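You operate a simulated robot arm through the tools that you are given. There is no shell and no other tool.

The job below is to be done with a simulated robot arm. You get a single attempt, and the scene is never put back.

## Task
Fold the tea cloth, stand cup and jug on it, then push the emptied tray back.
Fine: fold it flat; tea cup and milk jug upright on the cloth; slide the tray, don't lift it. Chip nothing. Set down upright: milk jug.
Where things are to end (x, y in the base frame): tea cup within 0.04 m of [0.45, 0.24]; milk jug within 0.04 m of [0.45, 0.36]; dresser tray within 0.04 m of [0.71, -0.15].

The check looks at the end state, three seconds after you hand in, the way a careful person would. Anything else that was tipped, shoved, dropped, spilled or broken makes it a failure. Flat cloth is picked up by pressing the open fingertips on it (5 to 10 N) and closing them slowly along it; thin cloth reads only 2 to 8 mm in the jaws.

## Robot
A 6-joint arm with a two-finger parallel gripper, fixed in place. Base frame: the origin is at the foot of the arm, x ahead of it, y to its left, z up. Lengths are in m, angles in degrees, forces in N, time in s.
With the tool pointing down near the work surface it reaches from about 0.18 to 0.76 m from the base axis. Its first joint turns from -166.0 to 166.0 degrees. Payload 3.91 kg.
Tool frame: the origin (TCP) lies between the finger pads and is the grasp point; the fingertips stand 0.03 m ahead of it; z points along the fingers, y is the line along which they close. Largest opening 0.11 m; finger width 0.02, thickness 0.01; the body of the gripper, 0.048 by 0.112 m, starts 0.055 m behind the TCP.
Orientation is that of the tool frame in the base frame, as [roll, pitch, yaw] about the fixed x, y, z axes, in that order (R = Rz(yaw) Ry(pitch) Rx(roll)). With the fingers straight down and closing along the base's y, the tool's x points along the base's -x, its y along +y and its z along -z.

## Interface
- The arm moves only by the tool jog_arm. Its argument "rows" is a list of rows, each a list of 2 entries, a list of its own where there are three numbers: the shift along the tool's x, y, z in units of 300 mm (1.0 is 300 mm), then the turn, a rotation vector about the tool's x, y, z in units of 120 degrees (1.0 is 120 degrees). In form: [[[dx, dy, dz], [ax, ay, az]], ...]. A call has 1 to 20 rows; each row is the pose to reach, as a shift and turn from the pose commanded when the call began, along the tool's axes at that moment. "hand" is the opening, from 0 (shut) to 1 (fully open), set as the call begins (left out, the last holds). A call with a number of a shift or a turn outside -1 to 1 is refused whole. Rows are played at 5 a second. More than 0.05 m and 8.6 degrees between two rows, or a gripper value outside its range, and nothing of the call is played. A pose out of reach is approached as far as the arm can. The call stops where the force on the tool passes 40 N (or 10 N more than at its start, if that is more) or the arm is blocked; 0.2 s more then pass. Each finger travels about 0.045 m/s and halts on what it meets, pressing with about 25 N; the grip force reading is that of the motor and also rises with nothing between the fingers. The clock runs only during rows and for 0.2 s after the last one: add rows that repeat a pose to give the fingers time. The reply holds the time, the measured pose of the TCP, the force on the tool along the base axes, the opening and the grip force, in the units named above and with some noise, with the torque about the TCP (base axes, N m) and any sound that the robot's microphone picked up.
- Cameras (640 x 400 px; columns grow to the right, rows downward): "scene" is fixed at [0.2202, -0.5003, 1.5251]; the picture's right is [0.88, -0.48, 0.00], its down [-0.33, -0.60, -0.73] and it looks along [0.35, 0.64, -0.68] (base axes); focal length 322 px, centre (320, 200). "wrist" rides on the gripper at [0.071, 0.022, -0.107] in the tool frame; the picture's right is [-0.29, 0.96, 0.00], its down [-0.76, -0.23, -0.61] and it looks along [-0.58, -0.18, 0.79] (tool axes); focal length 243 px, centre (320, 200). There is no depth. A picture from a camera that has moved, and an enlarged one, comes with that camera's place and axes in the base frame and with its lens.
- grab_frame(camera): a new picture of that camera. No time passes.
- move_column(by): slides the trunk up (or, below 0, down) by that many m; the arm rides with it, the base frame stays. It gives what a move gives, with no picture.
- inspect(camera, box): a new picture of the part [left, top, right, bottom] of that camera's present view, enlarged. No time passes.
- close_job(): hands the job in; it is judged then, once.

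Places have to be worked out from the pictures, the camera data and where the tool is seen. Open the gripper and draw the arm clear of the work before you hand the job in, unless the task says otherwise.

The tools are called after "Request:" as a command line: name --argument value ..., lists and objects as JSON in quotes. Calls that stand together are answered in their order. jog_arm: Moves the arm, as the interface text tells. Its arguments: {"type":"object","properties":{"rows":{"type":"array"},"hand":{"type":"number"}},"required":["rows"]} The other tools are called the same way: move_column (by) slides the trunk up or down; grab_frame (camera) takes a picture; inspect (camera, box) takes an enlarged picture of a part of a camera's view; close_job () hands the job in.

At the start:

```text
time_s: 0.0
tool_pos: [0.3977, 0.0001, 1.1859]
tcp_rot: [-180.0, 0.0, -180.0]
contact_force: [-0.1, 0.3, 0.3]
ft_torque: [-0.01, 0.01, -0.03]
gripper_width: 0.1101
gripper_force: 0.1
trunk travel left (down, up): [-0.525, 0.065]
```

scene: 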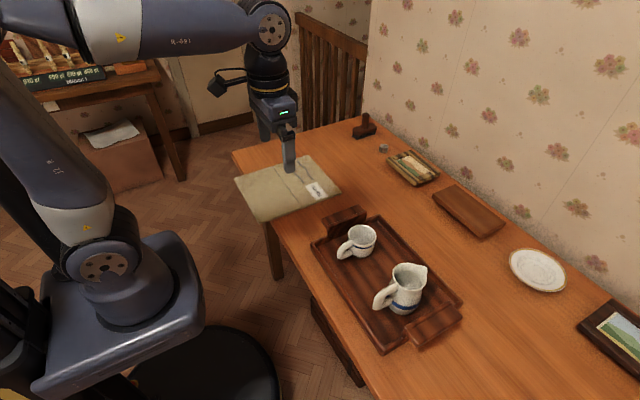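
wrist: 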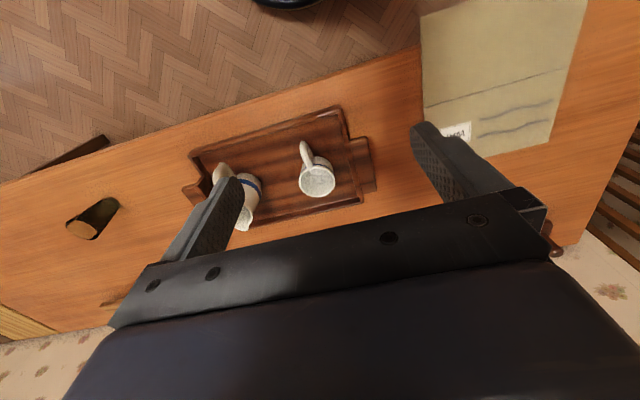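

I start by looking closely at the cloth, the tray and the surrounding items before moving anything.

Request:
inspect --camera "scene" --box '[220, 90, 460, 240]'

Request:
inspect --camera "scene" --box '[300, 190, 480, 370]'

Request:
inspect --camera "wrist" --box '[160, 80, 640, 380]'

```text
2.67 times, centred on (340, 165) of scene
camera zoom: at [0.2202, -0.5003, 1.5251], right [0.88, -0.48, 0.0], down [-0.33, -0.6, -0.73], along [0.35, 0.64, -0.68], focal length 858 px, centre (267, 293)
```

zoom: 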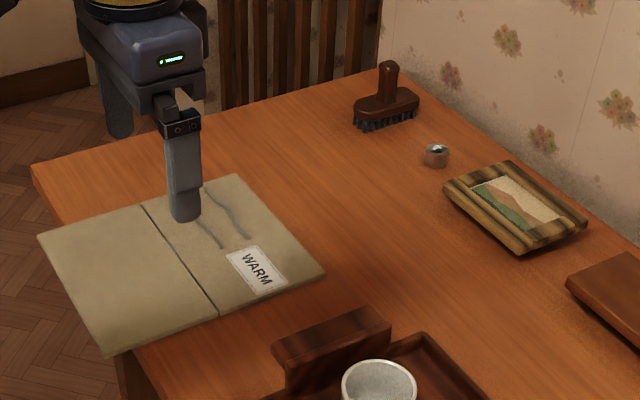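

```text
2.22 times, centred on (390, 280) of scene
camera zoom: at [0.2202, -0.5003, 1.5251], right [0.88, -0.48, 0.0], down [-0.33, -0.6, -0.73], along [0.35, 0.64, -0.68], focal length 715 px, centre (164, 22)
```

zoom: 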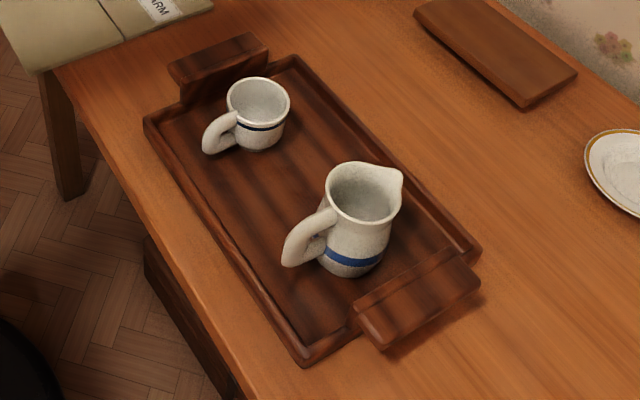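

```text
1.33 times, centred on (400, 230) of wrist
camera zoom: at [0.3272, 0.0225, 1.2943], right [0.29, 0.96, 0.0], down [0.76, -0.23, 0.61], along [0.58, -0.18, -0.79], focal length 324 px, centre (213, 160)
```

zoom: 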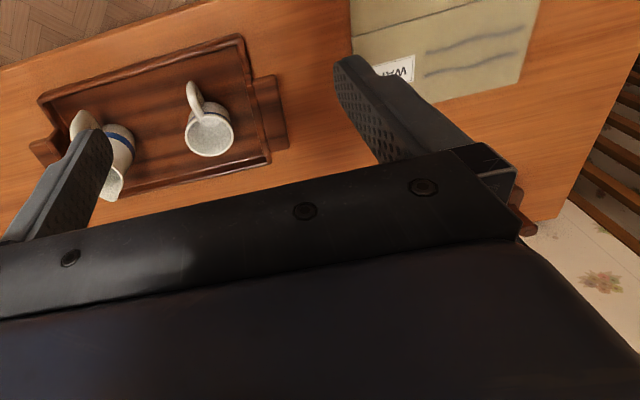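

Triangulating the WARM tag from both cameras puts the table top near z≈0.77; cloth spans about x 0.38–0.69, y 0.205–0.456 with the crease at x≈0.536, and the tray is centred near (0.61,-0.14). I lower the trunk in part, over clear space, to get closer views.

Request:
move_column --by -0.2

```text
time_s: 2.2
tool_pos: [0.397, 0.0013, 0.9878]
tcp_rot: [-180.0, 0.0, -180.0]
contact_force: [-0.4, 0.4, 0.1]
ft_torque: [0.02, 0.01, -0.03]
gripper_width: 0.1098
gripper_force: 0.0
trunk travel left (down, up): [-0.325, 0.265]
```

The trunk is at −0.2 and the TCP at z≈0.988. I take new pictures from both cameras to see the cups and check the clearances.

Request:
grab_frame --camera "wrist"

Request:
grab_frame --camera "scene"

```text
taken
camera wrist: at [0.3272, 0.0225, 1.0944], right [0.29, 0.96, 0.0], down [0.76, -0.23, 0.61], along [0.58, -0.18, -0.79], focal length 243 px, centre (320, 200)
```

wrist: 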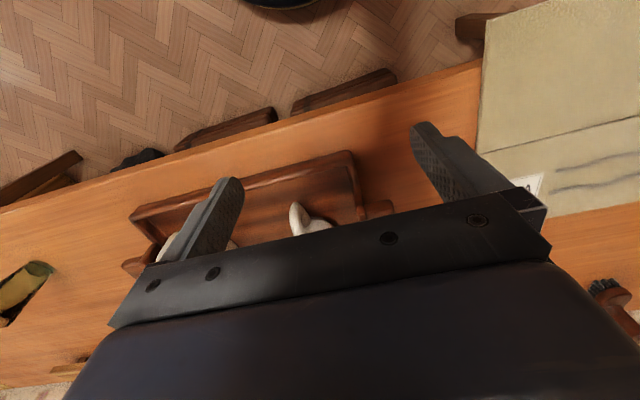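

```text
taken
```

scene: 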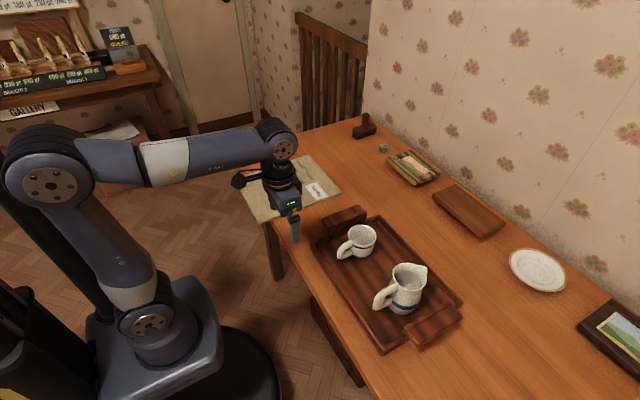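

Views are consistent: the cloth overhangs the near table edge slightly and the far half (with the tag) must come over towards the robot. I move over the far half of the cloth at a safe height to look at its far edge.

Request:
jog_arm --rows '[[[-0.06, 0.1, 0.01], [0, 0, 0]], [[-0.12, 0.2, 0.02], [0, 0, 0]], [[-0.18, 0.3, 0.03], [0, 0, 0]], [[-0.24, 0.4, 0.04], [0, 0, 0]], [[-0.3, 0.5, 0.05], [0, 0, 0]], [[-0.36, 0.6, 0.06], [0, 0, 0]], [[-0.42, 0.7, 0.07], [0, 0, 0]], [[-0.48, 0.8, 0.08], [0, 0, 0]], [[-0.54, 0.9, 0.09], [0, 0, 0]], [[-0.6, 1.0, 0.1], [0, 0, 0]]]' --hand 0.5

```text
time_s: 4.4
tool_pos: [0.578, 0.3008, 0.9588]
tcp_rot: [180.0, 0.1, -179.9]
contact_force: [0.0, -0.1, 0.0]
ft_torque: [0.01, -0.04, -0.03]
gripper_width: 0.0549
gripper_force: 0.1
trunk travel left (down, up): [-0.325, 0.265]
```

I'm at (0.578, 0.301, 0.959) above the cloth. I check both views to see how the fingers line up with the cloth edge.

Request:
grab_frame --camera "wrist"

Request:
inspect --camera "scene" --box '[200, 90, 440, 240]'

```text
taken
camera wrist: at [0.5088, 0.3229, 1.0661], right [0.29, 0.96, 0.0], down [0.76, -0.23, 0.61], along [0.58, -0.18, -0.79], focal length 243 px, centre (320, 200)
```

wrist: 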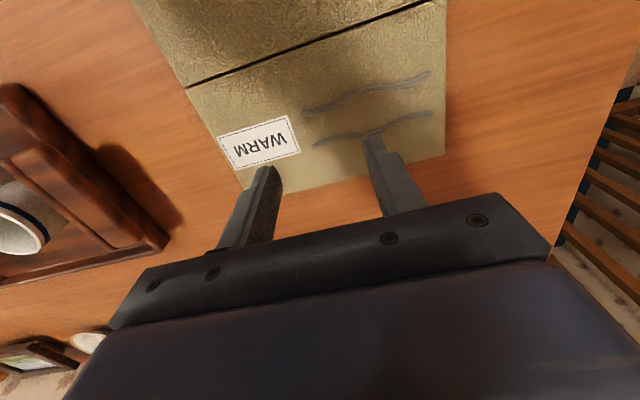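

```text
2.67 times, centred on (320, 165) of scene
camera zoom: at [0.2202, -0.5003, 1.5251], right [0.88, -0.48, 0.0], down [-0.33, -0.6, -0.73], along [0.35, 0.64, -0.68], focal length 858 px, centre (320, 293)
```

zoom: 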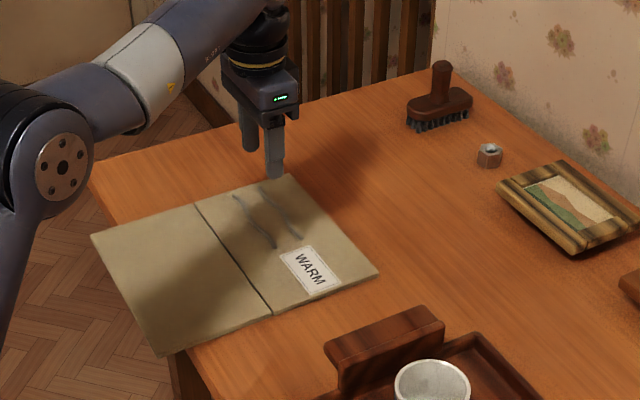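

Re-triangulating with the closer view (tag and both far corners) puts the cloth surface at z≈0.805, so the cloth spans x≈0.376–0.674, y≈0.177–0.418, crease x≈0.523. I move to about 3.5 cm above the middle of the far edge with the fingers opened about 33 mm.

Request:
jog_arm --rows '[[[-0.07, -0.003, 0.07], [0, 0, 0]], [[-0.14, -0.006, 0.14], [0, 0, 0]], [[-0.21, -0.008, 0.21], [0, 0, 0]], [[-0.277, -0.01, 0.28], [0, 0, 0]], [[-0.277, -0.01, 0.28], [0, 0, 0]]]' --hand 0.3

Request:
grab_frame --camera "wrist"

Request:
inspect --camera "scene" --box '[230, 100, 390, 200]'

```text
time_s: 5.6
tool_pos: [0.6608, 0.2985, 0.8722]
tcp_rot: [180.0, -0.1, 180.0]
contact_force: [-0.2, -0.5, -0.9]
ft_torque: [0.03, -0.01, 0.0]
gripper_width: 0.0328
gripper_force: 0.0
trunk travel left (down, up): [-0.325, 0.265]
```

```text
taken
camera wrist: at [0.5906, 0.3202, 0.9801], right [0.29, 0.96, 0.0], down [0.76, -0.23, 0.61], along [0.58, -0.18, -0.79], focal length 243 px, centre (320, 200)
```

wrist: 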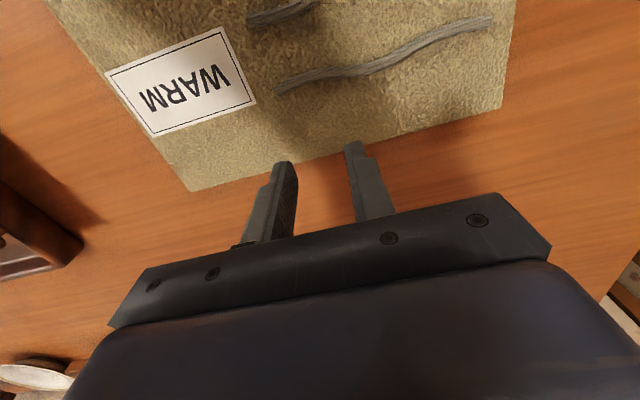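

```text
4.00 times, centred on (310, 150) of scene
camera zoom: at [0.2202, -0.5003, 1.5251], right [0.88, -0.48, 0.0], down [-0.33, -0.6, -0.73], along [0.35, 0.64, -0.68], focal length 1286 px, centre (360, 400)
```

zoom: 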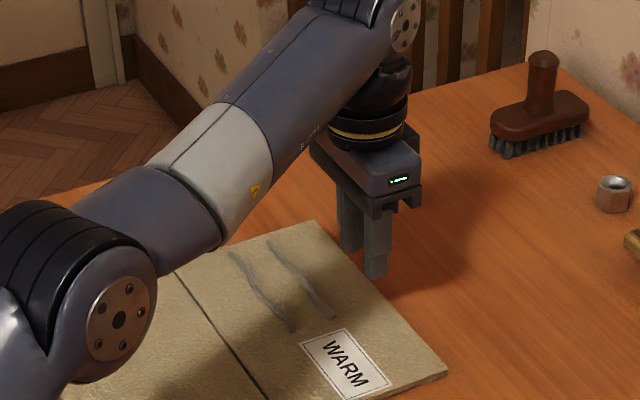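

The far edge reads x≈0.676, y 0.174–0.424, consistent with z≈0.805, and the fingers sit just inside it. I descend gently to just above the expected contact.

Request:
jog_arm --rows '[[[0, 0, 0.03], [0, 0, 0]], [[0, 0, 0.06], [0, 0, 0]], [[0, 0, 0.08], [0, 0, 0]], [[0, 0, 0.095], [0, 0, 0]], [[0, 0, 0.105], [0, 0, 0]], [[0, 0, 0.105], [0, 0, 0]]]'

```text
time_s: 7.0
tool_pos: [0.6603, 0.2975, 0.8411]
tcp_rot: [179.9, 0.0, 180.0]
contact_force: [0.1, -0.4, 0.4]
ft_torque: [0.01, -0.01, -0.01]
gripper_width: 0.0329
gripper_force: 0.0
trunk travel left (down, up): [-0.325, 0.265]
```

No contact yet at TCP z 0.841. I go down slowly in about 1 mm steps, for 4 mm.

Request:
jog_arm --rows '[[[0, 0, 0.003], [0, 0, 0]], [[0, 0, 0.006], [0, 0, 0]], [[0, 0, 0.009], [0, 0, 0]], [[0, 0, 0.012], [0, 0, 0]], [[0, 0, 0.012], [0, 0, 0]]]'

```text
time_s: 8.2
tool_pos: [0.6611, 0.2973, 0.8373]
tcp_rot: [180.0, 0.0, 180.0]
contact_force: [-0.9, -0.4, 1.8]
ft_torque: [0.03, 0.04, -0.01]
gripper_width: 0.0331
gripper_force: 0.0
trunk travel left (down, up): [-0.325, 0.265]
```

Force is just beginning to show (about 1.8 N, near the noise). I continue by 2 mm in fine steps.

Request:
jog_arm --rows '[[[0, 0, 0.002], [0, 0, 0]], [[0, 0, 0.004], [0, 0, 0]], [[0, 0, 0.006], [0, 0, 0]], [[0, 0, 0.006], [0, 0, 0]]]'

```text
time_s: 9.2
tool_pos: [0.66, 0.2971, 0.8377]
tcp_rot: [-180.0, 0.1, -180.0]
contact_force: [3.3, 1.7, 14.3]
ft_torque: [-0.01, 0.02, -0.02]
gripper_width: 0.0332
gripper_force: 0.0
trunk travel left (down, up): [-0.325, 0.265]
```

Contact at TCP z≈0.8375 (surface ≈0.8075), with 14 N, a bit much. I back off about 1 mm to get 5–10 N.

Request:
jog_arm --rows '[[[0, 0, -0.003], [0, 0, 0]], [[0, 0, -0.003], [0, 0, 0]]]'

```text
time_s: 9.8
tool_pos: [0.6603, 0.2965, 0.8376]
tcp_rot: [-180.0, 0.1, 180.0]
contact_force: [4.8, 2.5, 12.5]
ft_torque: [0.11, -0.09, -0.03]
gripper_width: 0.0331
gripper_force: 0.0
trunk travel left (down, up): [-0.325, 0.265]
```

Still 12.5 N; I back off another 1 mm.

Request:
jog_arm --rows '[[[0, 0, -0.003], [0, 0, 0]], [[0, 0, -0.003], [0, 0, 0]]]'

```text
time_s: 10.4
tool_pos: [0.6596, 0.296, 0.8383]
tcp_rot: [-179.9, 0.1, -180.0]
contact_force: [4.0, 2.8, 7.5]
ft_torque: [0.16, -0.12, -0.04]
gripper_width: 0.0332
gripper_force: 0.1
trunk travel left (down, up): [-0.325, 0.265]
```

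Press force is 7.5 N, within the 5–10 N window. I close the fingers in small slow increments while holding the pose.

Request:
jog_arm --rows '[[[0, 0, 0], [0, 0, 0]]]' --hand 0.26

Request:
jog_arm --rows '[[[0, 0, 0], [0, 0, 0]]]' --hand 0.22

```text
time_s: 10.8
tool_pos: [0.6597, 0.2967, 0.8375]
tcp_rot: [-179.9, 0.0, 179.9]
contact_force: [0.7, 3.2, 6.4]
ft_torque: [0.2, -0.02, -0.02]
gripper_width: 0.0305
gripper_force: 1.6
trunk travel left (down, up): [-0.325, 0.265]
```

```text
time_s: 11.2
tool_pos: [0.6597, 0.2973, 0.8391]
tcp_rot: [-179.9, 0.0, -179.9]
contact_force: [-2.2, 2.3, 4.8]
ft_torque: [0.17, 0.03, 0.04]
gripper_width: 0.0256
gripper_force: 2.0
trunk travel left (down, up): [-0.325, 0.265]
```

Closing is showing drag (grip ~2 N), but the press fell to 4.8 N. I add about 0.5 mm press while closing on.

Request:
jog_arm --rows '[[[0, 0, 0.002], [0, 0, 0]]]' --hand 0.18

Request:
jog_arm --rows '[[[0, 0, 0.001], [0, 0, 0]]]' --hand 0.14

```text
time_s: 11.6
tool_pos: [0.6593, 0.2977, 0.8372]
tcp_rot: [-179.9, -0.1, 180.0]
contact_force: [-0.9, 1.1, 6.6]
ft_torque: [0.09, 0.09, 0.02]
gripper_width: 0.0209
gripper_force: 1.4
trunk travel left (down, up): [-0.325, 0.265]
```

```text
time_s: 12.0
tool_pos: [0.661, 0.298, 0.8358]
tcp_rot: [-180.0, 0.1, 180.0]
contact_force: [-2.1, 1.2, 8.8]
ft_torque: [0.03, 0.12, -0.02]
gripper_width: 0.0172
gripper_force: 1.9
trunk travel left (down, up): [-0.325, 0.265]
```

Press is 8.8 N, opening 17 mm, still sliding along the cloth. I keep closing at the same pace.

Request:
jog_arm --rows '[[[0, 0, 0], [0, 0, 0]]]' --hand 0.1

Request:
jog_arm --rows '[[[0, 0, 0], [0, 0, 0]]]' --hand 0.06

Request:
jog_arm --rows '[[[0, 0, 0], [0, 0, 0]]]' --hand 0.03

Request:
jog_arm --rows '[[[0, 0, 0], [0, 0, 0]], [[0, 0, 0], [0, 0, 0]]]' --hand 0.0

Request:
inspect --camera "scene" --box '[230, 100, 390, 200]'

Request:
grab_frame --camera "wrist"

```text
time_s: 12.4
tool_pos: [0.6598, 0.2968, 0.8384]
tcp_rot: [180.0, 0.1, -180.0]
contact_force: [-0.7, 2.5, 10.2]
ft_torque: [0.05, 0.08, 0.0]
gripper_width: 0.0133
gripper_force: 2.4
trunk travel left (down, up): [-0.325, 0.265]
```

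```text
time_s: 12.8
tool_pos: [0.6614, 0.2977, 0.8383]
tcp_rot: [-180.0, 0.0, 180.0]
contact_force: [-0.4, 1.8, 11.1]
ft_torque: [0.03, 0.07, 0.02]
gripper_width: 0.0094
gripper_force: 3.4
trunk travel left (down, up): [-0.325, 0.265]
```

```text
time_s: 13.2
tool_pos: [0.6605, 0.298, 0.837]
tcp_rot: [179.9, 0.1, 180.0]
contact_force: [0.7, 1.0, 11.9]
ft_torque: [0.06, 0.06, -0.03]
gripper_width: 0.0064
gripper_force: 3.0
trunk travel left (down, up): [-0.325, 0.265]
```

```text
time_s: 13.8
tool_pos: [0.6599, 0.2975, 0.8382]
tcp_rot: [180.0, 0.1, 180.0]
contact_force: [0.3, 0.1, 12.2]
ft_torque: [0.02, 0.06, -0.01]
gripper_width: 0.0002
gripper_force: 25.1
trunk travel left (down, up): [-0.325, 0.265]
```

```text
4.00 times, centred on (310, 150) of scene
camera zoom: at [0.2202, -0.5003, 1.5251], right [0.88, -0.48, 0.0], down [-0.33, -0.6, -0.73], along [0.35, 0.64, -0.68], focal length 1286 px, centre (360, 400)
```

zoom: 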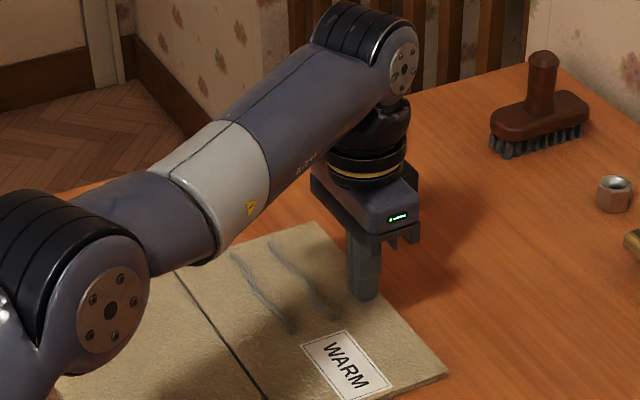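

```text
taken
camera wrist: at [0.5898, 0.319, 0.9452], right [0.29, 0.96, 0.0], down [0.76, -0.23, 0.61], along [0.58, -0.18, -0.79], focal length 243 px, centre (320, 200)
```

wrist: 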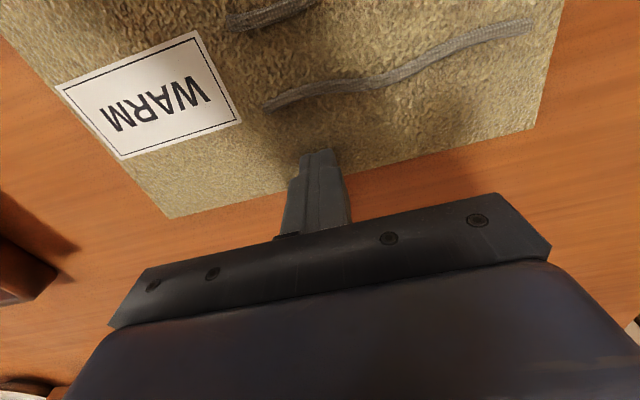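

The jaws closed to 0.2 mm with nothing between them, and the press had drifted over 10 N near the end. I lift 5 mm, reopen, and retry while holding the press force within 5–10 N throughout.

Request:
jog_arm --rows '[[[0, 0, -0.01], [0, 0, 0]], [[0, 0, -0.02], [0, 0, 0]], [[0, 0, -0.02], [0, 0, 0]]]'

Request:
jog_arm --rows '[[[0, 0, 0], [0, 0, 0]], [[0, 0, 0], [0, 0, 0]], [[0, 0, 0], [0, 0, 0]]]' --hand 0.4

Request:
inspect --camera "wrist" --box '[160, 60, 560, 260]'

```text
time_s: 14.6
tool_pos: [0.6608, 0.2956, 0.8428]
tcp_rot: [-179.9, 0.0, -180.0]
contact_force: [0.0, 0.7, -1.2]
ft_torque: [0.04, -0.03, -0.01]
gripper_width: 0.0002
gripper_force: 25.1
trunk travel left (down, up): [-0.325, 0.265]
```

```text
time_s: 15.4
tool_pos: [0.6603, 0.2971, 0.8432]
tcp_rot: [179.9, 0.0, 180.0]
contact_force: [0.6, -0.4, 0.9]
ft_torque: [-0.03, -0.01, 0.02]
gripper_width: 0.0439
gripper_force: 0.2
trunk travel left (down, up): [-0.325, 0.265]
```

```text
1.60 times, centred on (360, 160) of wrist
camera zoom: at [0.5903, 0.319, 0.9504], right [0.29, 0.96, 0.0], down [0.76, -0.23, 0.61], along [0.58, -0.18, -0.79], focal length 388 px, centre (256, 264)
```

zoom: 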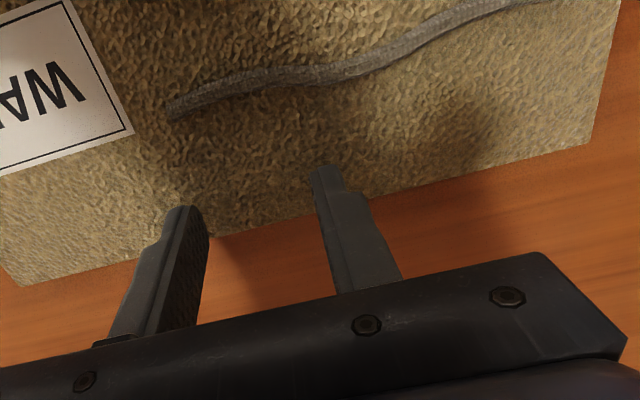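

The cloth is undisturbed and the fingers still straddle a strip just inside the far edge. I descend again to a light press.

Request:
jog_arm --rows '[[[0, 0, 0.006], [0, 0, 0]], [[0, 0, 0.012], [0, 0, 0]], [[0, 0, 0.015], [0, 0, 0]], [[0, 0, 0.018], [0, 0, 0]], [[0, 0, 0.018], [0, 0, 0]], [[0, 0, 0.018], [0, 0, 0]]]'

```text
time_s: 16.8
tool_pos: [0.6599, 0.2974, 0.8366]
tcp_rot: [179.9, 0.1, 180.0]
contact_force: [0.6, -1.3, 4.5]
ft_torque: [0.01, -0.03, -0.01]
gripper_width: 0.0439
gripper_force: 0.0
trunk travel left (down, up): [-0.325, 0.265]
```

Press is 4.5 N; I add 0.6 mm and check that it settles inside the window.

Request:
jog_arm --rows '[[[0, 0, 0.002], [0, 0, 0]], [[0, 0, 0.002], [0, 0, 0]], [[0, 0, 0.002], [0, 0, 0]]]'

```text
time_s: 17.6
tool_pos: [0.6625, 0.2973, 0.8372]
tcp_rot: [-180.0, 0.2, 180.0]
contact_force: [4.8, 1.6, 12.7]
ft_torque: [-0.01, -0.06, -0.02]
gripper_width: 0.0439
gripper_force: 0.1
trunk travel left (down, up): [-0.325, 0.265]
```

That gave 12.7 N; I back off about 0.5 mm.

Request:
jog_arm --rows '[[[0, 0, -0.002], [0, 0, 0]], [[0, 0, -0.002], [0, 0, 0]], [[0, 0, -0.002], [0, 0, 0]]]'

```text
time_s: 18.4
tool_pos: [0.6609, 0.2973, 0.8383]
tcp_rot: [179.9, 0.1, 180.0]
contact_force: [6.9, 1.4, 10.5]
ft_torque: [0.1, -0.13, -0.02]
gripper_width: 0.0442
gripper_force: 0.1
trunk travel left (down, up): [-0.325, 0.265]
```

Still 10.5 N with some lateral load; I back off another 0.6 mm.

Request:
jog_arm --rows '[[[0, 0, -0.002], [0, 0, 0]], [[0, 0, -0.002], [0, 0, 0]]]'

```text
time_s: 19.0
tool_pos: [0.6604, 0.2966, 0.8383]
tcp_rot: [179.9, 0.1, -179.9]
contact_force: [4.6, -0.6, 8.0]
ft_torque: [0.09, -0.13, -0.05]
gripper_width: 0.0441
gripper_force: 0.0
trunk travel left (down, up): [-0.325, 0.265]
```

Press is 8 N. I start closing in small increments and will watch the force.

Request:
jog_arm --rows '[[[0, 0, 0], [0, 0, 0]]]' --hand 0.36

Request:
jog_arm --rows '[[[0, 0, 0], [0, 0, 0]]]' --hand 0.32

Request:
jog_arm --rows '[[[0, 0, 0.0005], [0, 0, 0]]]' --hand 0.28

```text
time_s: 19.4
tool_pos: [0.6602, 0.2976, 0.8377]
tcp_rot: [-180.0, 0.0, 180.0]
contact_force: [2.1, 1.4, 7.4]
ft_torque: [0.15, -0.07, -0.05]
gripper_width: 0.0413
gripper_force: 1.7
trunk travel left (down, up): [-0.325, 0.265]
```

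```text
time_s: 19.8
tool_pos: [0.6595, 0.2983, 0.8377]
tcp_rot: [-179.9, 0.0, -179.9]
contact_force: [-0.7, 2.6, 6.5]
ft_torque: [0.19, 0.03, 0.0]
gripper_width: 0.0369
gripper_force: 1.9
trunk travel left (down, up): [-0.325, 0.265]
```

```text
time_s: 20.2
tool_pos: [0.6612, 0.2968, 0.8385]
tcp_rot: [180.0, 0.0, 179.9]
contact_force: [-1.5, 4.1, 6.4]
ft_torque: [0.25, 0.05, -0.02]
gripper_width: 0.0324
gripper_force: 1.3
trunk travel left (down, up): [-0.325, 0.265]
```

The force holds at 6.4 N while the fingers slide. I continue closing.

Request:
jog_arm --rows '[[[0, 0, 0], [0, 0, 0]]]' --hand 0.24

Request:
jog_arm --rows '[[[0, 0, 0], [0, 0, 0]]]' --hand 0.2

Request:
jog_arm --rows '[[[0, 0, 0], [0, 0, 0]]]' --hand 0.16

```text
time_s: 20.6
tool_pos: [0.6603, 0.2984, 0.8379]
tcp_rot: [179.9, 0.0, -180.0]
contact_force: [-1.8, 3.5, 6.5]
ft_torque: [0.16, 0.07, 0.01]
gripper_width: 0.0279
gripper_force: 2.1
trunk travel left (down, up): [-0.325, 0.265]
```

```text
time_s: 21.0
tool_pos: [0.6608, 0.2979, 0.8383]
tcp_rot: [-179.9, 0.0, 180.0]
contact_force: [-1.2, 1.4, 5.6]
ft_torque: [0.16, 0.06, -0.04]
gripper_width: 0.0232
gripper_force: 1.0
trunk travel left (down, up): [-0.325, 0.265]
```

```text
time_s: 21.4
tool_pos: [0.6606, 0.2975, 0.8387]
tcp_rot: [180.0, 0.1, 180.0]
contact_force: [-0.6, 2.6, 4.3]
ft_torque: [0.11, -0.01, -0.01]
gripper_width: 0.0188
gripper_force: 0.4
trunk travel left (down, up): [-0.325, 0.265]
```

Press fell to 4.3 N; I add 0.6 mm while continuing the slow closing.

Request:
jog_arm --rows '[[[0, 0, 0.002], [0, 0, 0]]]' --hand 0.13

Request:
jog_arm --rows '[[[0, 0, 0], [0, 0, 0]]]' --hand 0.1

```text
time_s: 21.8
tool_pos: [0.6608, 0.2975, 0.8396]
tcp_rot: [-179.9, -0.1, -180.0]
contact_force: [-1.7, 1.4, 5.5]
ft_torque: [0.08, 0.09, 0.02]
gripper_width: 0.0153
gripper_force: 1.4
trunk travel left (down, up): [-0.325, 0.265]
```

```text
time_s: 22.2
tool_pos: [0.6606, 0.2978, 0.8373]
tcp_rot: [180.0, 0.1, 179.9]
contact_force: [-0.5, 1.1, 5.6]
ft_torque: [0.09, 0.05, -0.02]
gripper_width: 0.0122
gripper_force: 1.3
trunk travel left (down, up): [-0.325, 0.265]
```

Press is 5.6 N; a touch more press and continue closing to the end.

Request:
jog_arm --rows '[[[0, 0, 0.001], [0, 0, 0]]]' --hand 0.07

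Request:
jog_arm --rows '[[[0, 0, 0], [0, 0, 0]]]' --hand 0.05

Request:
jog_arm --rows '[[[0, 0, 0], [0, 0, 0]]]' --hand 0.03

Request:
jog_arm --rows '[[[0, 0, 0], [0, 0, 0]]]' --hand 0.01

Request:
inspect --camera "wrist" --box '[160, 60, 560, 260]'

```text
time_s: 22.6
tool_pos: [0.6601, 0.2971, 0.8383]
tcp_rot: [-179.9, 0.1, 180.0]
contact_force: [1.8, 3.4, 8.8]
ft_torque: [0.1, 0.03, -0.04]
gripper_width: 0.0095
gripper_force: 2.2
trunk travel left (down, up): [-0.325, 0.265]
```

```text
time_s: 23.0
tool_pos: [0.6602, 0.2982, 0.8374]
tcp_rot: [-180.0, 0.2, 180.0]
contact_force: [1.2, 1.7, 9.8]
ft_torque: [0.05, 0.02, 0.0]
gripper_width: 0.008
gripper_force: 2.6
trunk travel left (down, up): [-0.325, 0.265]
```

```text
time_s: 23.4
tool_pos: [0.6607, 0.2986, 0.8372]
tcp_rot: [-180.0, 0.1, 180.0]
contact_force: [0.5, 2.7, 10.4]
ft_torque: [0.07, 0.0, 0.02]
gripper_width: 0.0058
gripper_force: 2.2
trunk travel left (down, up): [-0.325, 0.265]
```

```text
time_s: 23.8
tool_pos: [0.6608, 0.2972, 0.8378]
tcp_rot: [180.0, 0.1, 179.8]
contact_force: [-0.1, 0.9, 11.0]
ft_torque: [0.03, 0.05, 0.01]
gripper_width: 0.0002
gripper_force: 24.8
trunk travel left (down, up): [-0.325, 0.265]
```

```text
1.60 times, centred on (360, 160) of wrist
camera zoom: at [0.5899, 0.3191, 0.9452], right [0.29, 0.96, 0.0], down [0.76, -0.23, 0.61], along [0.58, -0.18, -0.79], focal length 388 px, centre (256, 264)
```

zoom: 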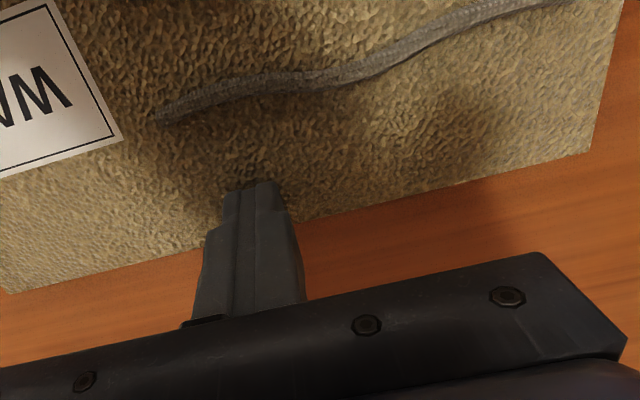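

Empty again (0.2 mm); the press drifted to 11 N over the last millimetres. I lift slightly, open to about 22 mm and redo it, this time easing off so that the force stays near 7 N right to the end.

Request:
jog_arm --rows '[[[0, 0, -0.01], [0, 0, 0]], [[0, 0, -0.01], [0, 0, 0]]]'

Request:
jog_arm --rows '[[[0, 0, 0], [0, 0, 0]], [[0, 0, 0], [0, 0, 0]], [[0, 0, 0], [0, 0, 0]]]' --hand 0.25

Request:
jog_arm --rows '[[[0, 0, 0.004], [0, 0, 0]], [[0, 0, 0.008], [0, 0, 0]], [[0, 0, 0.008], [0, 0, 0]], [[0, 0, 0.008], [0, 0, 0]]]'

```text
time_s: 24.4
tool_pos: [0.6616, 0.2967, 0.8392]
tcp_rot: [-179.9, 0.1, -180.0]
contact_force: [-0.2, -0.2, 0.3]
ft_torque: [-0.02, -0.04, 0.05]
gripper_width: 0.0
gripper_force: 25.1
trunk travel left (down, up): [-0.325, 0.265]
```

```text
time_s: 25.2
tool_pos: [0.6605, 0.2976, 0.8395]
tcp_rot: [-179.8, 0.0, -180.0]
contact_force: [0.0, 0.6, -0.3]
ft_torque: [0.0, 0.0, -0.03]
gripper_width: 0.0275
gripper_force: 0.0
trunk travel left (down, up): [-0.325, 0.265]
```

```text
time_s: 26.2
tool_pos: [0.6606, 0.2976, 0.8387]
tcp_rot: [-180.0, 0.0, 180.0]
contact_force: [-0.1, 1.1, 1.2]
ft_torque: [0.11, 0.02, 0.02]
gripper_width: 0.0276
gripper_force: 0.1
trunk travel left (down, up): [-0.325, 0.265]
```

Nearly touching (1.2 N). I press in another 0.6 mm.

Request:
jog_arm --rows '[[[0, 0, 0.002], [0, 0, 0]], [[0, 0, 0.002], [0, 0, 0]], [[0, 0, 0.002], [0, 0, 0]]]'

```text
time_s: 27.0
tool_pos: [0.6611, 0.2972, 0.8396]
tcp_rot: [180.0, 0.1, 179.9]
contact_force: [-2.3, -0.2, 5.4]
ft_torque: [0.08, 0.1, 0.03]
gripper_width: 0.0274
gripper_force: 0.1
trunk travel left (down, up): [-0.325, 0.265]
```

Press 5.4 N. A hair more (0.2 mm) and then slow closing with hold steps.

Request:
jog_arm --rows '[[[0, 0, 0.0007], [0, 0, 0]]]' --hand 0.22

Request:
jog_arm --rows '[[[0, 0, 0], [0, 0, 0]]]' --hand 0.19

Request:
jog_arm --rows '[[[0, 0, 0], [0, 0, 0]]]' --hand 0.16

Request:
jog_arm --rows '[[[0, 0, 0], [0, 0, 0]]]' --hand 0.13

```text
time_s: 27.4
tool_pos: [0.6606, 0.2969, 0.8384]
tcp_rot: [180.0, 0.3, -180.0]
contact_force: [-0.1, 1.2, 8.6]
ft_torque: [-0.02, 0.06, 0.04]
gripper_width: 0.0261
gripper_force: 1.4
trunk travel left (down, up): [-0.325, 0.265]
```

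```text
time_s: 27.8
tool_pos: [0.6603, 0.2966, 0.8383]
tcp_rot: [180.0, 0.1, 179.9]
contact_force: [0.6, 0.8, 11.3]
ft_torque: [0.01, 0.03, 0.02]
gripper_width: 0.0239
gripper_force: 3.3
trunk travel left (down, up): [-0.325, 0.265]
```

```text
time_s: 28.2
tool_pos: [0.6601, 0.2974, 0.8371]
tcp_rot: [180.0, 0.1, 180.0]
contact_force: [1.5, 1.0, 13.2]
ft_torque: [0.01, 0.04, -0.03]
gripper_width: 0.0209
gripper_force: 2.9
trunk travel left (down, up): [-0.325, 0.265]
```

```text
time_s: 28.6
tool_pos: [0.6603, 0.2967, 0.8379]
tcp_rot: [-180.0, 0.1, 179.9]
contact_force: [1.8, 0.1, 15.5]
ft_torque: [-0.02, 0.04, 0.01]
gripper_width: 0.0184
gripper_force: 3.9
trunk travel left (down, up): [-0.325, 0.265]
```

The controller creeps, so the force climbed to 15 N. I back off about 0.9 mm, wait for it to settle and read again.

Request:
jog_arm --rows '[[[0, 0, -0.003], [0, 0, 0]], [[0, 0, -0.003], [0, 0, 0]], [[0, 0, -0.003], [0, 0, 0]], [[0, 0, -0.003], [0, 0, 0]], [[0, 0, -0.003], [0, 0, 0]]]'

Request:
jog_arm --rows '[[[0, 0, 0], [0, 0, 0]], [[0, 0, 0], [0, 0, 0]], [[0, 0, 0], [0, 0, 0]], [[0, 0, 0], [0, 0, 0]], [[0, 0, 0], [0, 0, 0]]]'

```text
time_s: 29.8
tool_pos: [0.6607, 0.2969, 0.8375]
tcp_rot: [180.0, -0.1, -180.0]
contact_force: [-2.0, 0.4, 9.5]
ft_torque: [0.06, 0.04, 0.0]
gripper_width: 0.0169
gripper_force: 2.3
trunk travel left (down, up): [-0.325, 0.265]
```

```text
time_s: 31.0
tool_pos: [0.6593, 0.2969, 0.8372]
tcp_rot: [180.0, 0.0, -179.9]
contact_force: [-2.0, 0.9, 7.1]
ft_torque: [0.05, 0.06, 0.0]
gripper_width: 0.0164
gripper_force: 1.8
trunk travel left (down, up): [-0.325, 0.265]
```

Settled to about 7 N at 16 mm opening. I go on closing with this hold.

Request:
jog_arm --rows '[[[0, 0, 0], [0, 0, 0]], [[0, 0, 0], [0, 0, 0]]]' --hand 0.1

Request:
jog_arm --rows '[[[0, 0, 0.0005], [0, 0, 0]], [[0, 0, 0.0005], [0, 0, 0]]]' --hand 0.07

Request:
jog_arm --rows '[[[0, 0, 0], [0, 0, 0]], [[0, 0, 0], [0, 0, 0]]]' --hand 0.05

```text
time_s: 31.6
tool_pos: [0.6607, 0.2977, 0.8384]
tcp_rot: [180.0, 0.1, -180.0]
contact_force: [-1.2, 1.3, 6.2]
ft_torque: [0.09, 0.07, 0.02]
gripper_width: 0.0128
gripper_force: 2.0
trunk travel left (down, up): [-0.325, 0.265]
```

```text
time_s: 32.2
tool_pos: [0.6609, 0.2968, 0.838]
tcp_rot: [180.0, 0.1, 179.9]
contact_force: [0.7, 0.7, 6.4]
ft_torque: [0.07, 0.03, -0.02]
gripper_width: 0.009
gripper_force: 1.6
trunk travel left (down, up): [-0.325, 0.265]
```

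```text
time_s: 32.8
tool_pos: [0.6617, 0.2971, 0.8381]
tcp_rot: [180.0, 0.2, -180.0]
contact_force: [-0.5, 2.7, 6.8]
ft_torque: [0.08, 0.03, -0.03]
gripper_width: 0.0071
gripper_force: 1.1
trunk travel left (down, up): [-0.325, 0.265]
```

Press is steady at 6.5 N with 7 mm opening. Closing the last part.

Request:
jog_arm --rows '[[[0, 0, 0], [0, 0, 0]], [[0, 0, 0], [0, 0, 0]]]' --hand 0.03

Request:
jog_arm --rows '[[[0, 0, 0], [0, 0, 0]], [[0, 0, 0], [0, 0, 0]]]' --hand 0.0

```text
time_s: 33.4
tool_pos: [0.6604, 0.2974, 0.838]
tcp_rot: [179.9, 0.0, 180.0]
contact_force: [0.1, 2.3, 5.2]
ft_torque: [0.07, 0.06, -0.01]
gripper_width: 0.0048
gripper_force: 1.4
trunk travel left (down, up): [-0.325, 0.265]
```

```text
time_s: 34.0
tool_pos: [0.6607, 0.2979, 0.8383]
tcp_rot: [-180.0, 0.1, 180.0]
contact_force: [-0.6, 1.4, 6.2]
ft_torque: [0.07, 0.04, -0.03]
gripper_width: 0.0004
gripper_force: 25.2
trunk travel left (down, up): [-0.325, 0.265]
```

Even with a steady 6 N the closing along y did not gather the cloth, and the sheet looks stiff along that direction. I'll turn the gripper 90° so it closes along x, across the far edge; first lift 4 cm and rotate.

Request:
jog_arm --rows '[[[0, 0, -0.07], [0, 0, 0]], [[0, 0, -0.14], [0, 0, 0]], [[0, 0, -0.14], [0, 0, 0.068]], [[0, 0, -0.14], [0, 0, 0.136]], [[0, 0, -0.14], [0, 0, 0.204]], [[0, 0, -0.14], [0, 0, 0.272]], [[0, 0, -0.14], [0, 0, 0.34]], [[0, 0, -0.14], [0, 0, 0.408]], [[0, 0, -0.14], [0, 0, 0.476]], [[0, 0, -0.14], [0, 0, 0.544]], [[0, 0, -0.14], [0, 0, 0.612]], [[0, 0, -0.14], [0, 0, 0.68]], [[0, 0, -0.14], [0, 0, 0.75]], [[0, 0, -0.14], [0, 0, 0.75]]]' --hand 0.35

Request:
grab_frame --camera "wrist"

Request:
grab_frame --camera "scene"

```text
time_s: 37.0
tool_pos: [0.6599, 0.2967, 0.88]
tcp_rot: [179.9, -0.1, 89.9]
contact_force: [0.5, 0.0, 0.2]
ft_torque: [0.01, 0.03, 0.03]
gripper_width: 0.0387
gripper_force: 0.1
trunk travel left (down, up): [-0.325, 0.265]
```

```text
taken
camera wrist: at [0.6831, 0.3684, 0.9867], right [0.96, -0.29, 0.0], down [-0.23, -0.76, 0.61], along [-0.18, -0.58, -0.79], focal length 243 px, centre (320, 200)
```

wrist: 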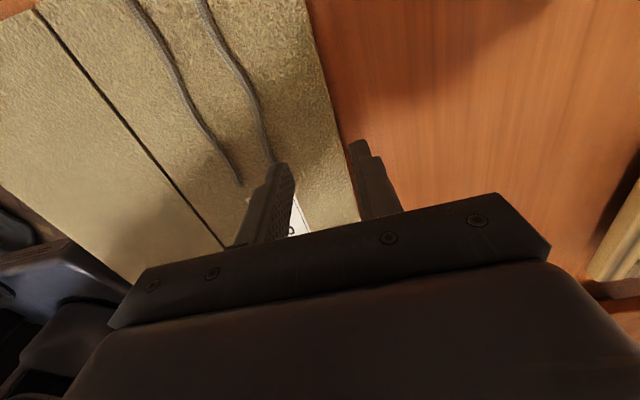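

```text
taken
```

scene: 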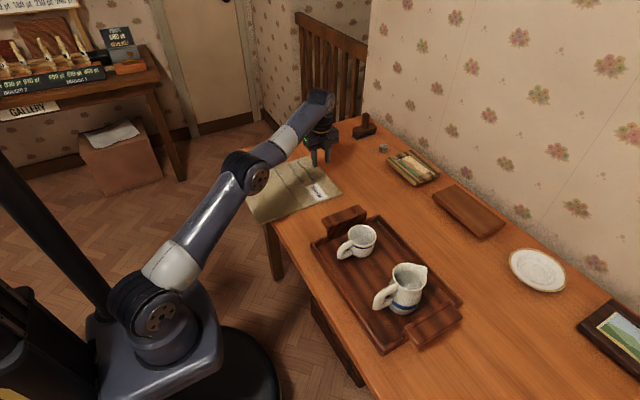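

The gripper now closes along base x; the edge measures x≈0.674. I shift 1.3 cm toward the crease so both fingertips land on cloth with the outer one at the hem, and come down close to the surface.

Request:
jog_arm --rows '[[[0, -0.02, 0.04], [0, 0, 0]], [[0, -0.043, 0.08], [0, 0, 0]], [[0, -0.043, 0.115], [0, 0, 0]], [[0, -0.043, 0.13], [0, 0, 0]], [[0, -0.043, 0.133], [0, 0, 0]], [[0, -0.043, 0.136], [0, 0, 0]], [[0, -0.043, 0.136], [0, 0, 0]], [[0, -0.043, 0.136], [0, 0, 0]]]' --hand 0.33

Request:
inspect --camera "wrist" --box '[160, 60, 560, 260]'

```text
time_s: 38.8
tool_pos: [0.6474, 0.2972, 0.8391]
tcp_rot: [-180.0, 0.1, 89.9]
contact_force: [0.2, 0.2, 0.1]
ft_torque: [0.04, -0.02, 0.01]
gripper_width: 0.0362
gripper_force: 0.0
trunk travel left (down, up): [-0.325, 0.265]
```

```text
1.60 times, centred on (360, 160) of wrist
camera zoom: at [0.6704, 0.3686, 0.946], right [0.96, -0.29, 0.0], down [-0.23, -0.76, 0.61], along [-0.18, -0.58, -0.79], focal length 388 px, centre (256, 264)
```

zoom: 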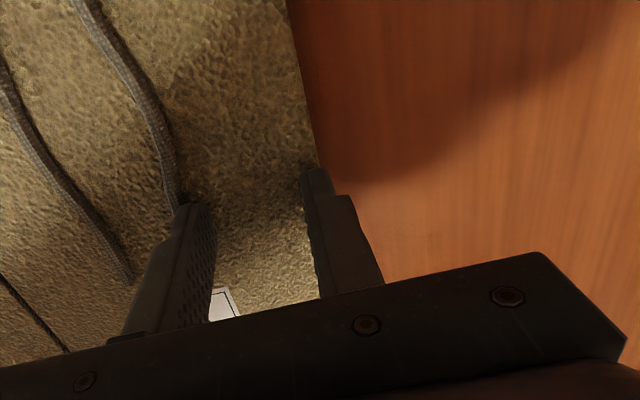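

The outer fingertip sits right on the hem and the inner one 36 mm inside. I press down about 0.9 mm and let it settle.

Request:
jog_arm --rows '[[[0, 0, 0.002], [0, 0, 0]], [[0, 0, 0.004], [0, 0, 0]], [[0, 0, 0.005], [0, 0, 0]], [[0, 0, 0.005], [0, 0, 0]], [[0, 0, 0.005], [0, 0, 0]], [[0, 0, 0.005], [0, 0, 0]], [[0, 0, 0.005], [0, 0, 0]]]'

```text
time_s: 40.4
tool_pos: [0.6475, 0.2974, 0.8377]
tcp_rot: [-180.0, 0.0, 89.9]
contact_force: [-0.5, 0.4, -0.2]
ft_torque: [-0.03, -0.03, 0.01]
gripper_width: 0.0362
gripper_force: 0.0
trunk travel left (down, up): [-0.325, 0.265]
```

No contact yet; another 0.9 mm with settling time.

Request:
jog_arm --rows '[[[0, 0, 0.002], [0, 0, 0]], [[0, 0, 0.003], [0, 0, 0]], [[0, 0, 0.003], [0, 0, 0]], [[0, 0, 0.003], [0, 0, 0]], [[0, 0, 0.003], [0, 0, 0]], [[0, 0, 0.003], [0, 0, 0]]]'

```text
time_s: 41.8
tool_pos: [0.6472, 0.2978, 0.8382]
tcp_rot: [179.9, 0.0, 90.0]
contact_force: [-0.3, 1.2, 10.9]
ft_torque: [0.02, 0.21, -0.03]
gripper_width: 0.0363
gripper_force: 0.1
trunk travel left (down, up): [-0.325, 0.265]
```

The torque shows only the inner finger bearing: it stands on one of the raised cord-like ridges at x≈0.62. I lift 1.5 mm, narrow to 22 mm and shift 8 mm outward so both tips lie on plain cloth.

Request:
jog_arm --rows '[[[0, 0, -0.01], [0, 0, 0]], [[0, 0.013, -0.01], [0, 0, 0]], [[0, 0.025, -0.01], [0, 0, 0]], [[0, 0.025, -0.01], [0, 0, 0]]]' --hand 0.22

Request:
jog_arm --rows '[[[0, 0, 0.004], [0, 0, 0]], [[0, 0, 0.007], [0, 0, 0]], [[0, 0, 0.009], [0, 0, 0]], [[0, 0, 0.009], [0, 0, 0]], [[0, 0, 0.009], [0, 0, 0]], [[0, 0, 0.009], [0, 0, 0]], [[0, 0, 0.009], [0, 0, 0]]]'

Request:
inspect --camera "wrist" --box '[160, 60, 560, 260]'

```text
time_s: 42.8
tool_pos: [0.6561, 0.2985, 0.8387]
tcp_rot: [-179.9, 0.0, 90.0]
contact_force: [0.7, 0.3, 0.4]
ft_torque: [-0.04, -0.01, 0.01]
gripper_width: 0.0243
gripper_force: 0.1
trunk travel left (down, up): [-0.325, 0.265]
```

```text
time_s: 44.4
tool_pos: [0.6549, 0.2989, 0.8379]
tcp_rot: [179.8, 0.0, 89.9]
contact_force: [3.0, 2.4, 9.5]
ft_torque: [0.08, 0.06, -0.03]
gripper_width: 0.0236
gripper_force: 0.1
trunk travel left (down, up): [-0.325, 0.265]
```

```text
1.60 times, centred on (360, 160) of wrist
camera zoom: at [0.6768, 0.3688, 0.9454], right [0.96, -0.29, 0.0], down [-0.23, -0.76, 0.61], along [-0.17, -0.58, -0.79], focal length 388 px, centre (256, 264)
```

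zoom: 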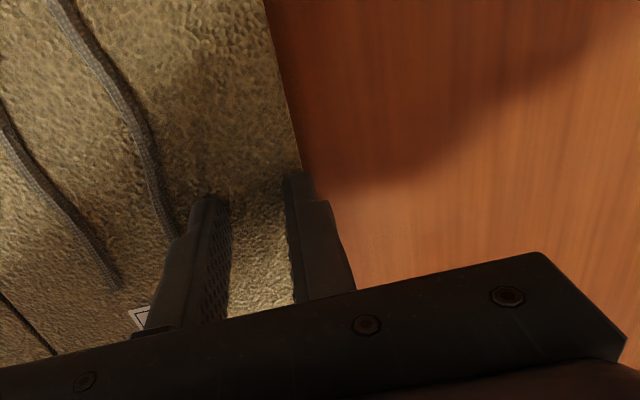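

Now both tips bear evenly at 9.5 N. I ease off 0.2 mm and close slowly along x.

Request:
jog_arm --rows '[[[0, 0, -0.001], [0, 0, 0]], [[0, 0, -0.001], [0, 0, 0]]]' --hand 0.19

Request:
jog_arm --rows '[[[0, 0, 0], [0, 0, 0]], [[0, 0, 0], [0, 0, 0]]]' --hand 0.16

Request:
jog_arm --rows '[[[0, 0, 0], [0, 0, 0]], [[0, 0, 0], [0, 0, 0]]]' --hand 0.13

Request:
inspect --camera "wrist" --box '[160, 60, 560, 260]'

```text
time_s: 45.0
tool_pos: [0.6548, 0.2985, 0.837]
tcp_rot: [179.9, 0.0, 90.0]
contact_force: [-1.1, 3.1, 10.6]
ft_torque: [0.09, 0.14, -0.04]
gripper_width: 0.0233
gripper_force: 1.8
trunk travel left (down, up): [-0.325, 0.265]
```

```text
time_s: 45.6
tool_pos: [0.6528, 0.2976, 0.8376]
tcp_rot: [179.9, 0.0, 90.1]
contact_force: [-4.0, 2.3, 10.6]
ft_torque: [0.05, 0.22, 0.02]
gripper_width: 0.0205
gripper_force: 3.0
trunk travel left (down, up): [-0.325, 0.265]
```

```text
time_s: 46.2
tool_pos: [0.6544, 0.2963, 0.8379]
tcp_rot: [179.8, 0.1, 90.0]
contact_force: [-4.6, 0.9, 11.0]
ft_torque: [0.03, 0.18, -0.02]
gripper_width: 0.016
gripper_force: 1.4
trunk travel left (down, up): [-0.325, 0.265]
```

```text
1.60 times, centred on (360, 160) of wrist
camera zoom: at [0.6765, 0.3682, 0.9453], right [0.96, -0.29, 0.0], down [-0.23, -0.76, 0.61], along [-0.18, -0.58, -0.79], focal length 388 px, centre (256, 264)
```

zoom: 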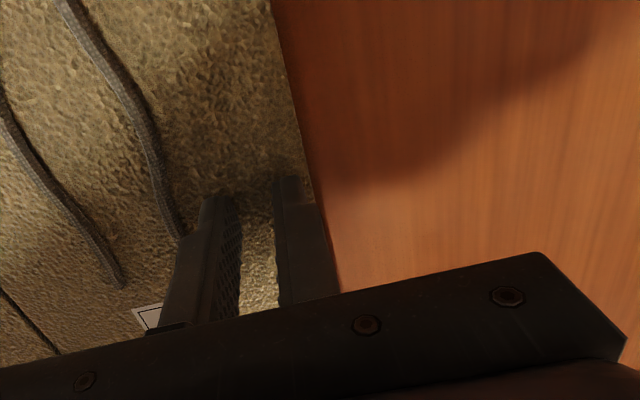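

No buckle yet; force is 11 N, so I ease off 0.6 mm and keep closing to see whether it gathers.

Request:
jog_arm --rows '[[[0, 0, -0.002], [0, 0, 0]], [[0, 0, -0.002], [0, 0, 0]]]' --hand 0.1

Request:
jog_arm --rows '[[[0, 0, 0], [0, 0, 0]], [[0, 0, 0], [0, 0, 0]]]' --hand 0.07

Request:
jog_arm --rows '[[[0, 0, 0], [0, 0, 0]], [[0, 0, 0], [0, 0, 0]]]' --hand 0.04

Request:
jog_arm --rows '[[[0, 0, 0], [0, 0, 0]], [[0, 0, 0], [0, 0, 0]]]' --hand 0.0

```text
time_s: 46.8
tool_pos: [0.6525, 0.2969, 0.8382]
tcp_rot: [179.8, 0.1, 90.0]
contact_force: [-3.9, -1.4, 7.8]
ft_torque: [-0.01, 0.15, 0.03]
gripper_width: 0.0133
gripper_force: 2.5
trunk travel left (down, up): [-0.325, 0.265]
```

```text
time_s: 47.4
tool_pos: [0.6537, 0.2967, 0.8386]
tcp_rot: [179.8, 0.0, 90.0]
contact_force: [-1.9, 0.0, 5.7]
ft_torque: [-0.01, 0.08, 0.03]
gripper_width: 0.009
gripper_force: 1.7
trunk travel left (down, up): [-0.325, 0.265]
```

```text
time_s: 48.0
tool_pos: [0.6536, 0.297, 0.8379]
tcp_rot: [179.9, -0.1, 90.0]
contact_force: [-2.3, -1.7, 5.3]
ft_torque: [0.0, 0.1, 0.0]
gripper_width: 0.0058
gripper_force: 1.6
trunk travel left (down, up): [-0.325, 0.265]
```

```text
time_s: 48.6
tool_pos: [0.6545, 0.2986, 0.8374]
tcp_rot: [179.8, 0.0, 90.0]
contact_force: [-1.2, 0.9, 4.8]
ft_torque: [-0.02, -0.02, -0.01]
gripper_width: 0.0
gripper_force: 24.8
trunk travel left (down, up): [-0.325, 0.265]
```

Still empty. Before trying again I lift 1 cm and look closely at the hem for any sign of how the cloth responded.

Request:
jog_arm --rows '[[[0, 0, -0.03], [0, 0, 0]], [[0, 0, -0.06], [0, 0, 0]], [[0, 0, -0.06], [0, 0, 0]]]'

Request:
inspect --camera "scene" --box '[290, 140, 350, 200]'

Request:
inspect --camera "scene" --box '[225, 150, 345, 225]'

Request:
inspect --camera "wrist" --box '[220, 80, 420, 230]'

```text
time_s: 49.4
tool_pos: [0.6546, 0.2985, 0.8552]
tcp_rot: [-180.0, 0.0, 89.9]
contact_force: [-0.1, -0.6, -0.4]
ft_torque: [0.0, 0.0, 0.02]
gripper_width: 0.0001
gripper_force: 24.8
trunk travel left (down, up): [-0.325, 0.265]
```

```text
6.67 times, centred on (320, 170) of scene
camera zoom: at [0.2202, -0.5003, 1.5251], right [0.88, -0.48, 0.0], down [-0.33, -0.6, -0.73], along [0.35, 0.64, -0.68], focal length 2144 px, centre (320, 400)
```

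zoom: 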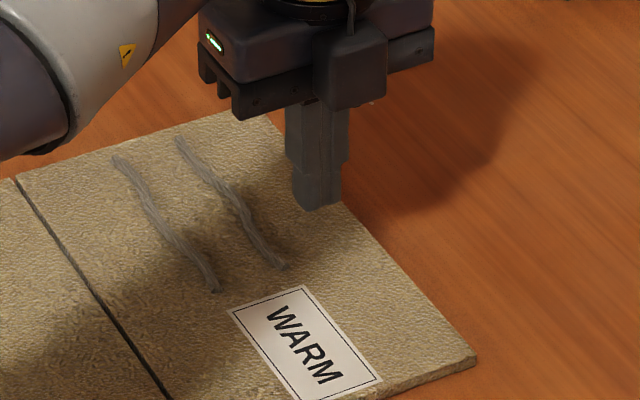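

```text
5.33 times, centred on (285, 188) of scene
camera zoom: at [0.2202, -0.5003, 1.5251], right [0.88, -0.48, 0.0], down [-0.33, -0.6, -0.73], along [0.35, 0.64, -0.68], focal length 1715 px, centre (507, 267)
```

zoom: 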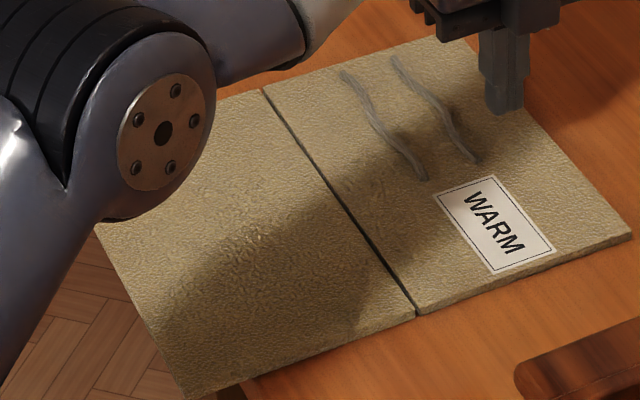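

```text
2.67 times, centred on (320, 155) of wrist
camera zoom: at [0.6773, 0.3693, 0.9622], right [0.96, -0.29, 0.0], down [-0.23, -0.76, 0.61], along [-0.18, -0.58, -0.79], focal length 647 px, centre (320, 320)
```

zoom: 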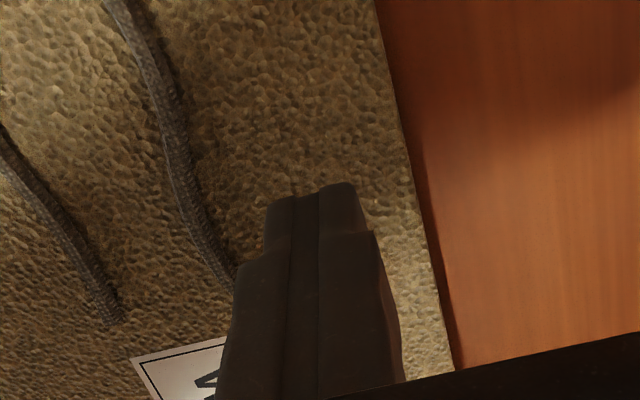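

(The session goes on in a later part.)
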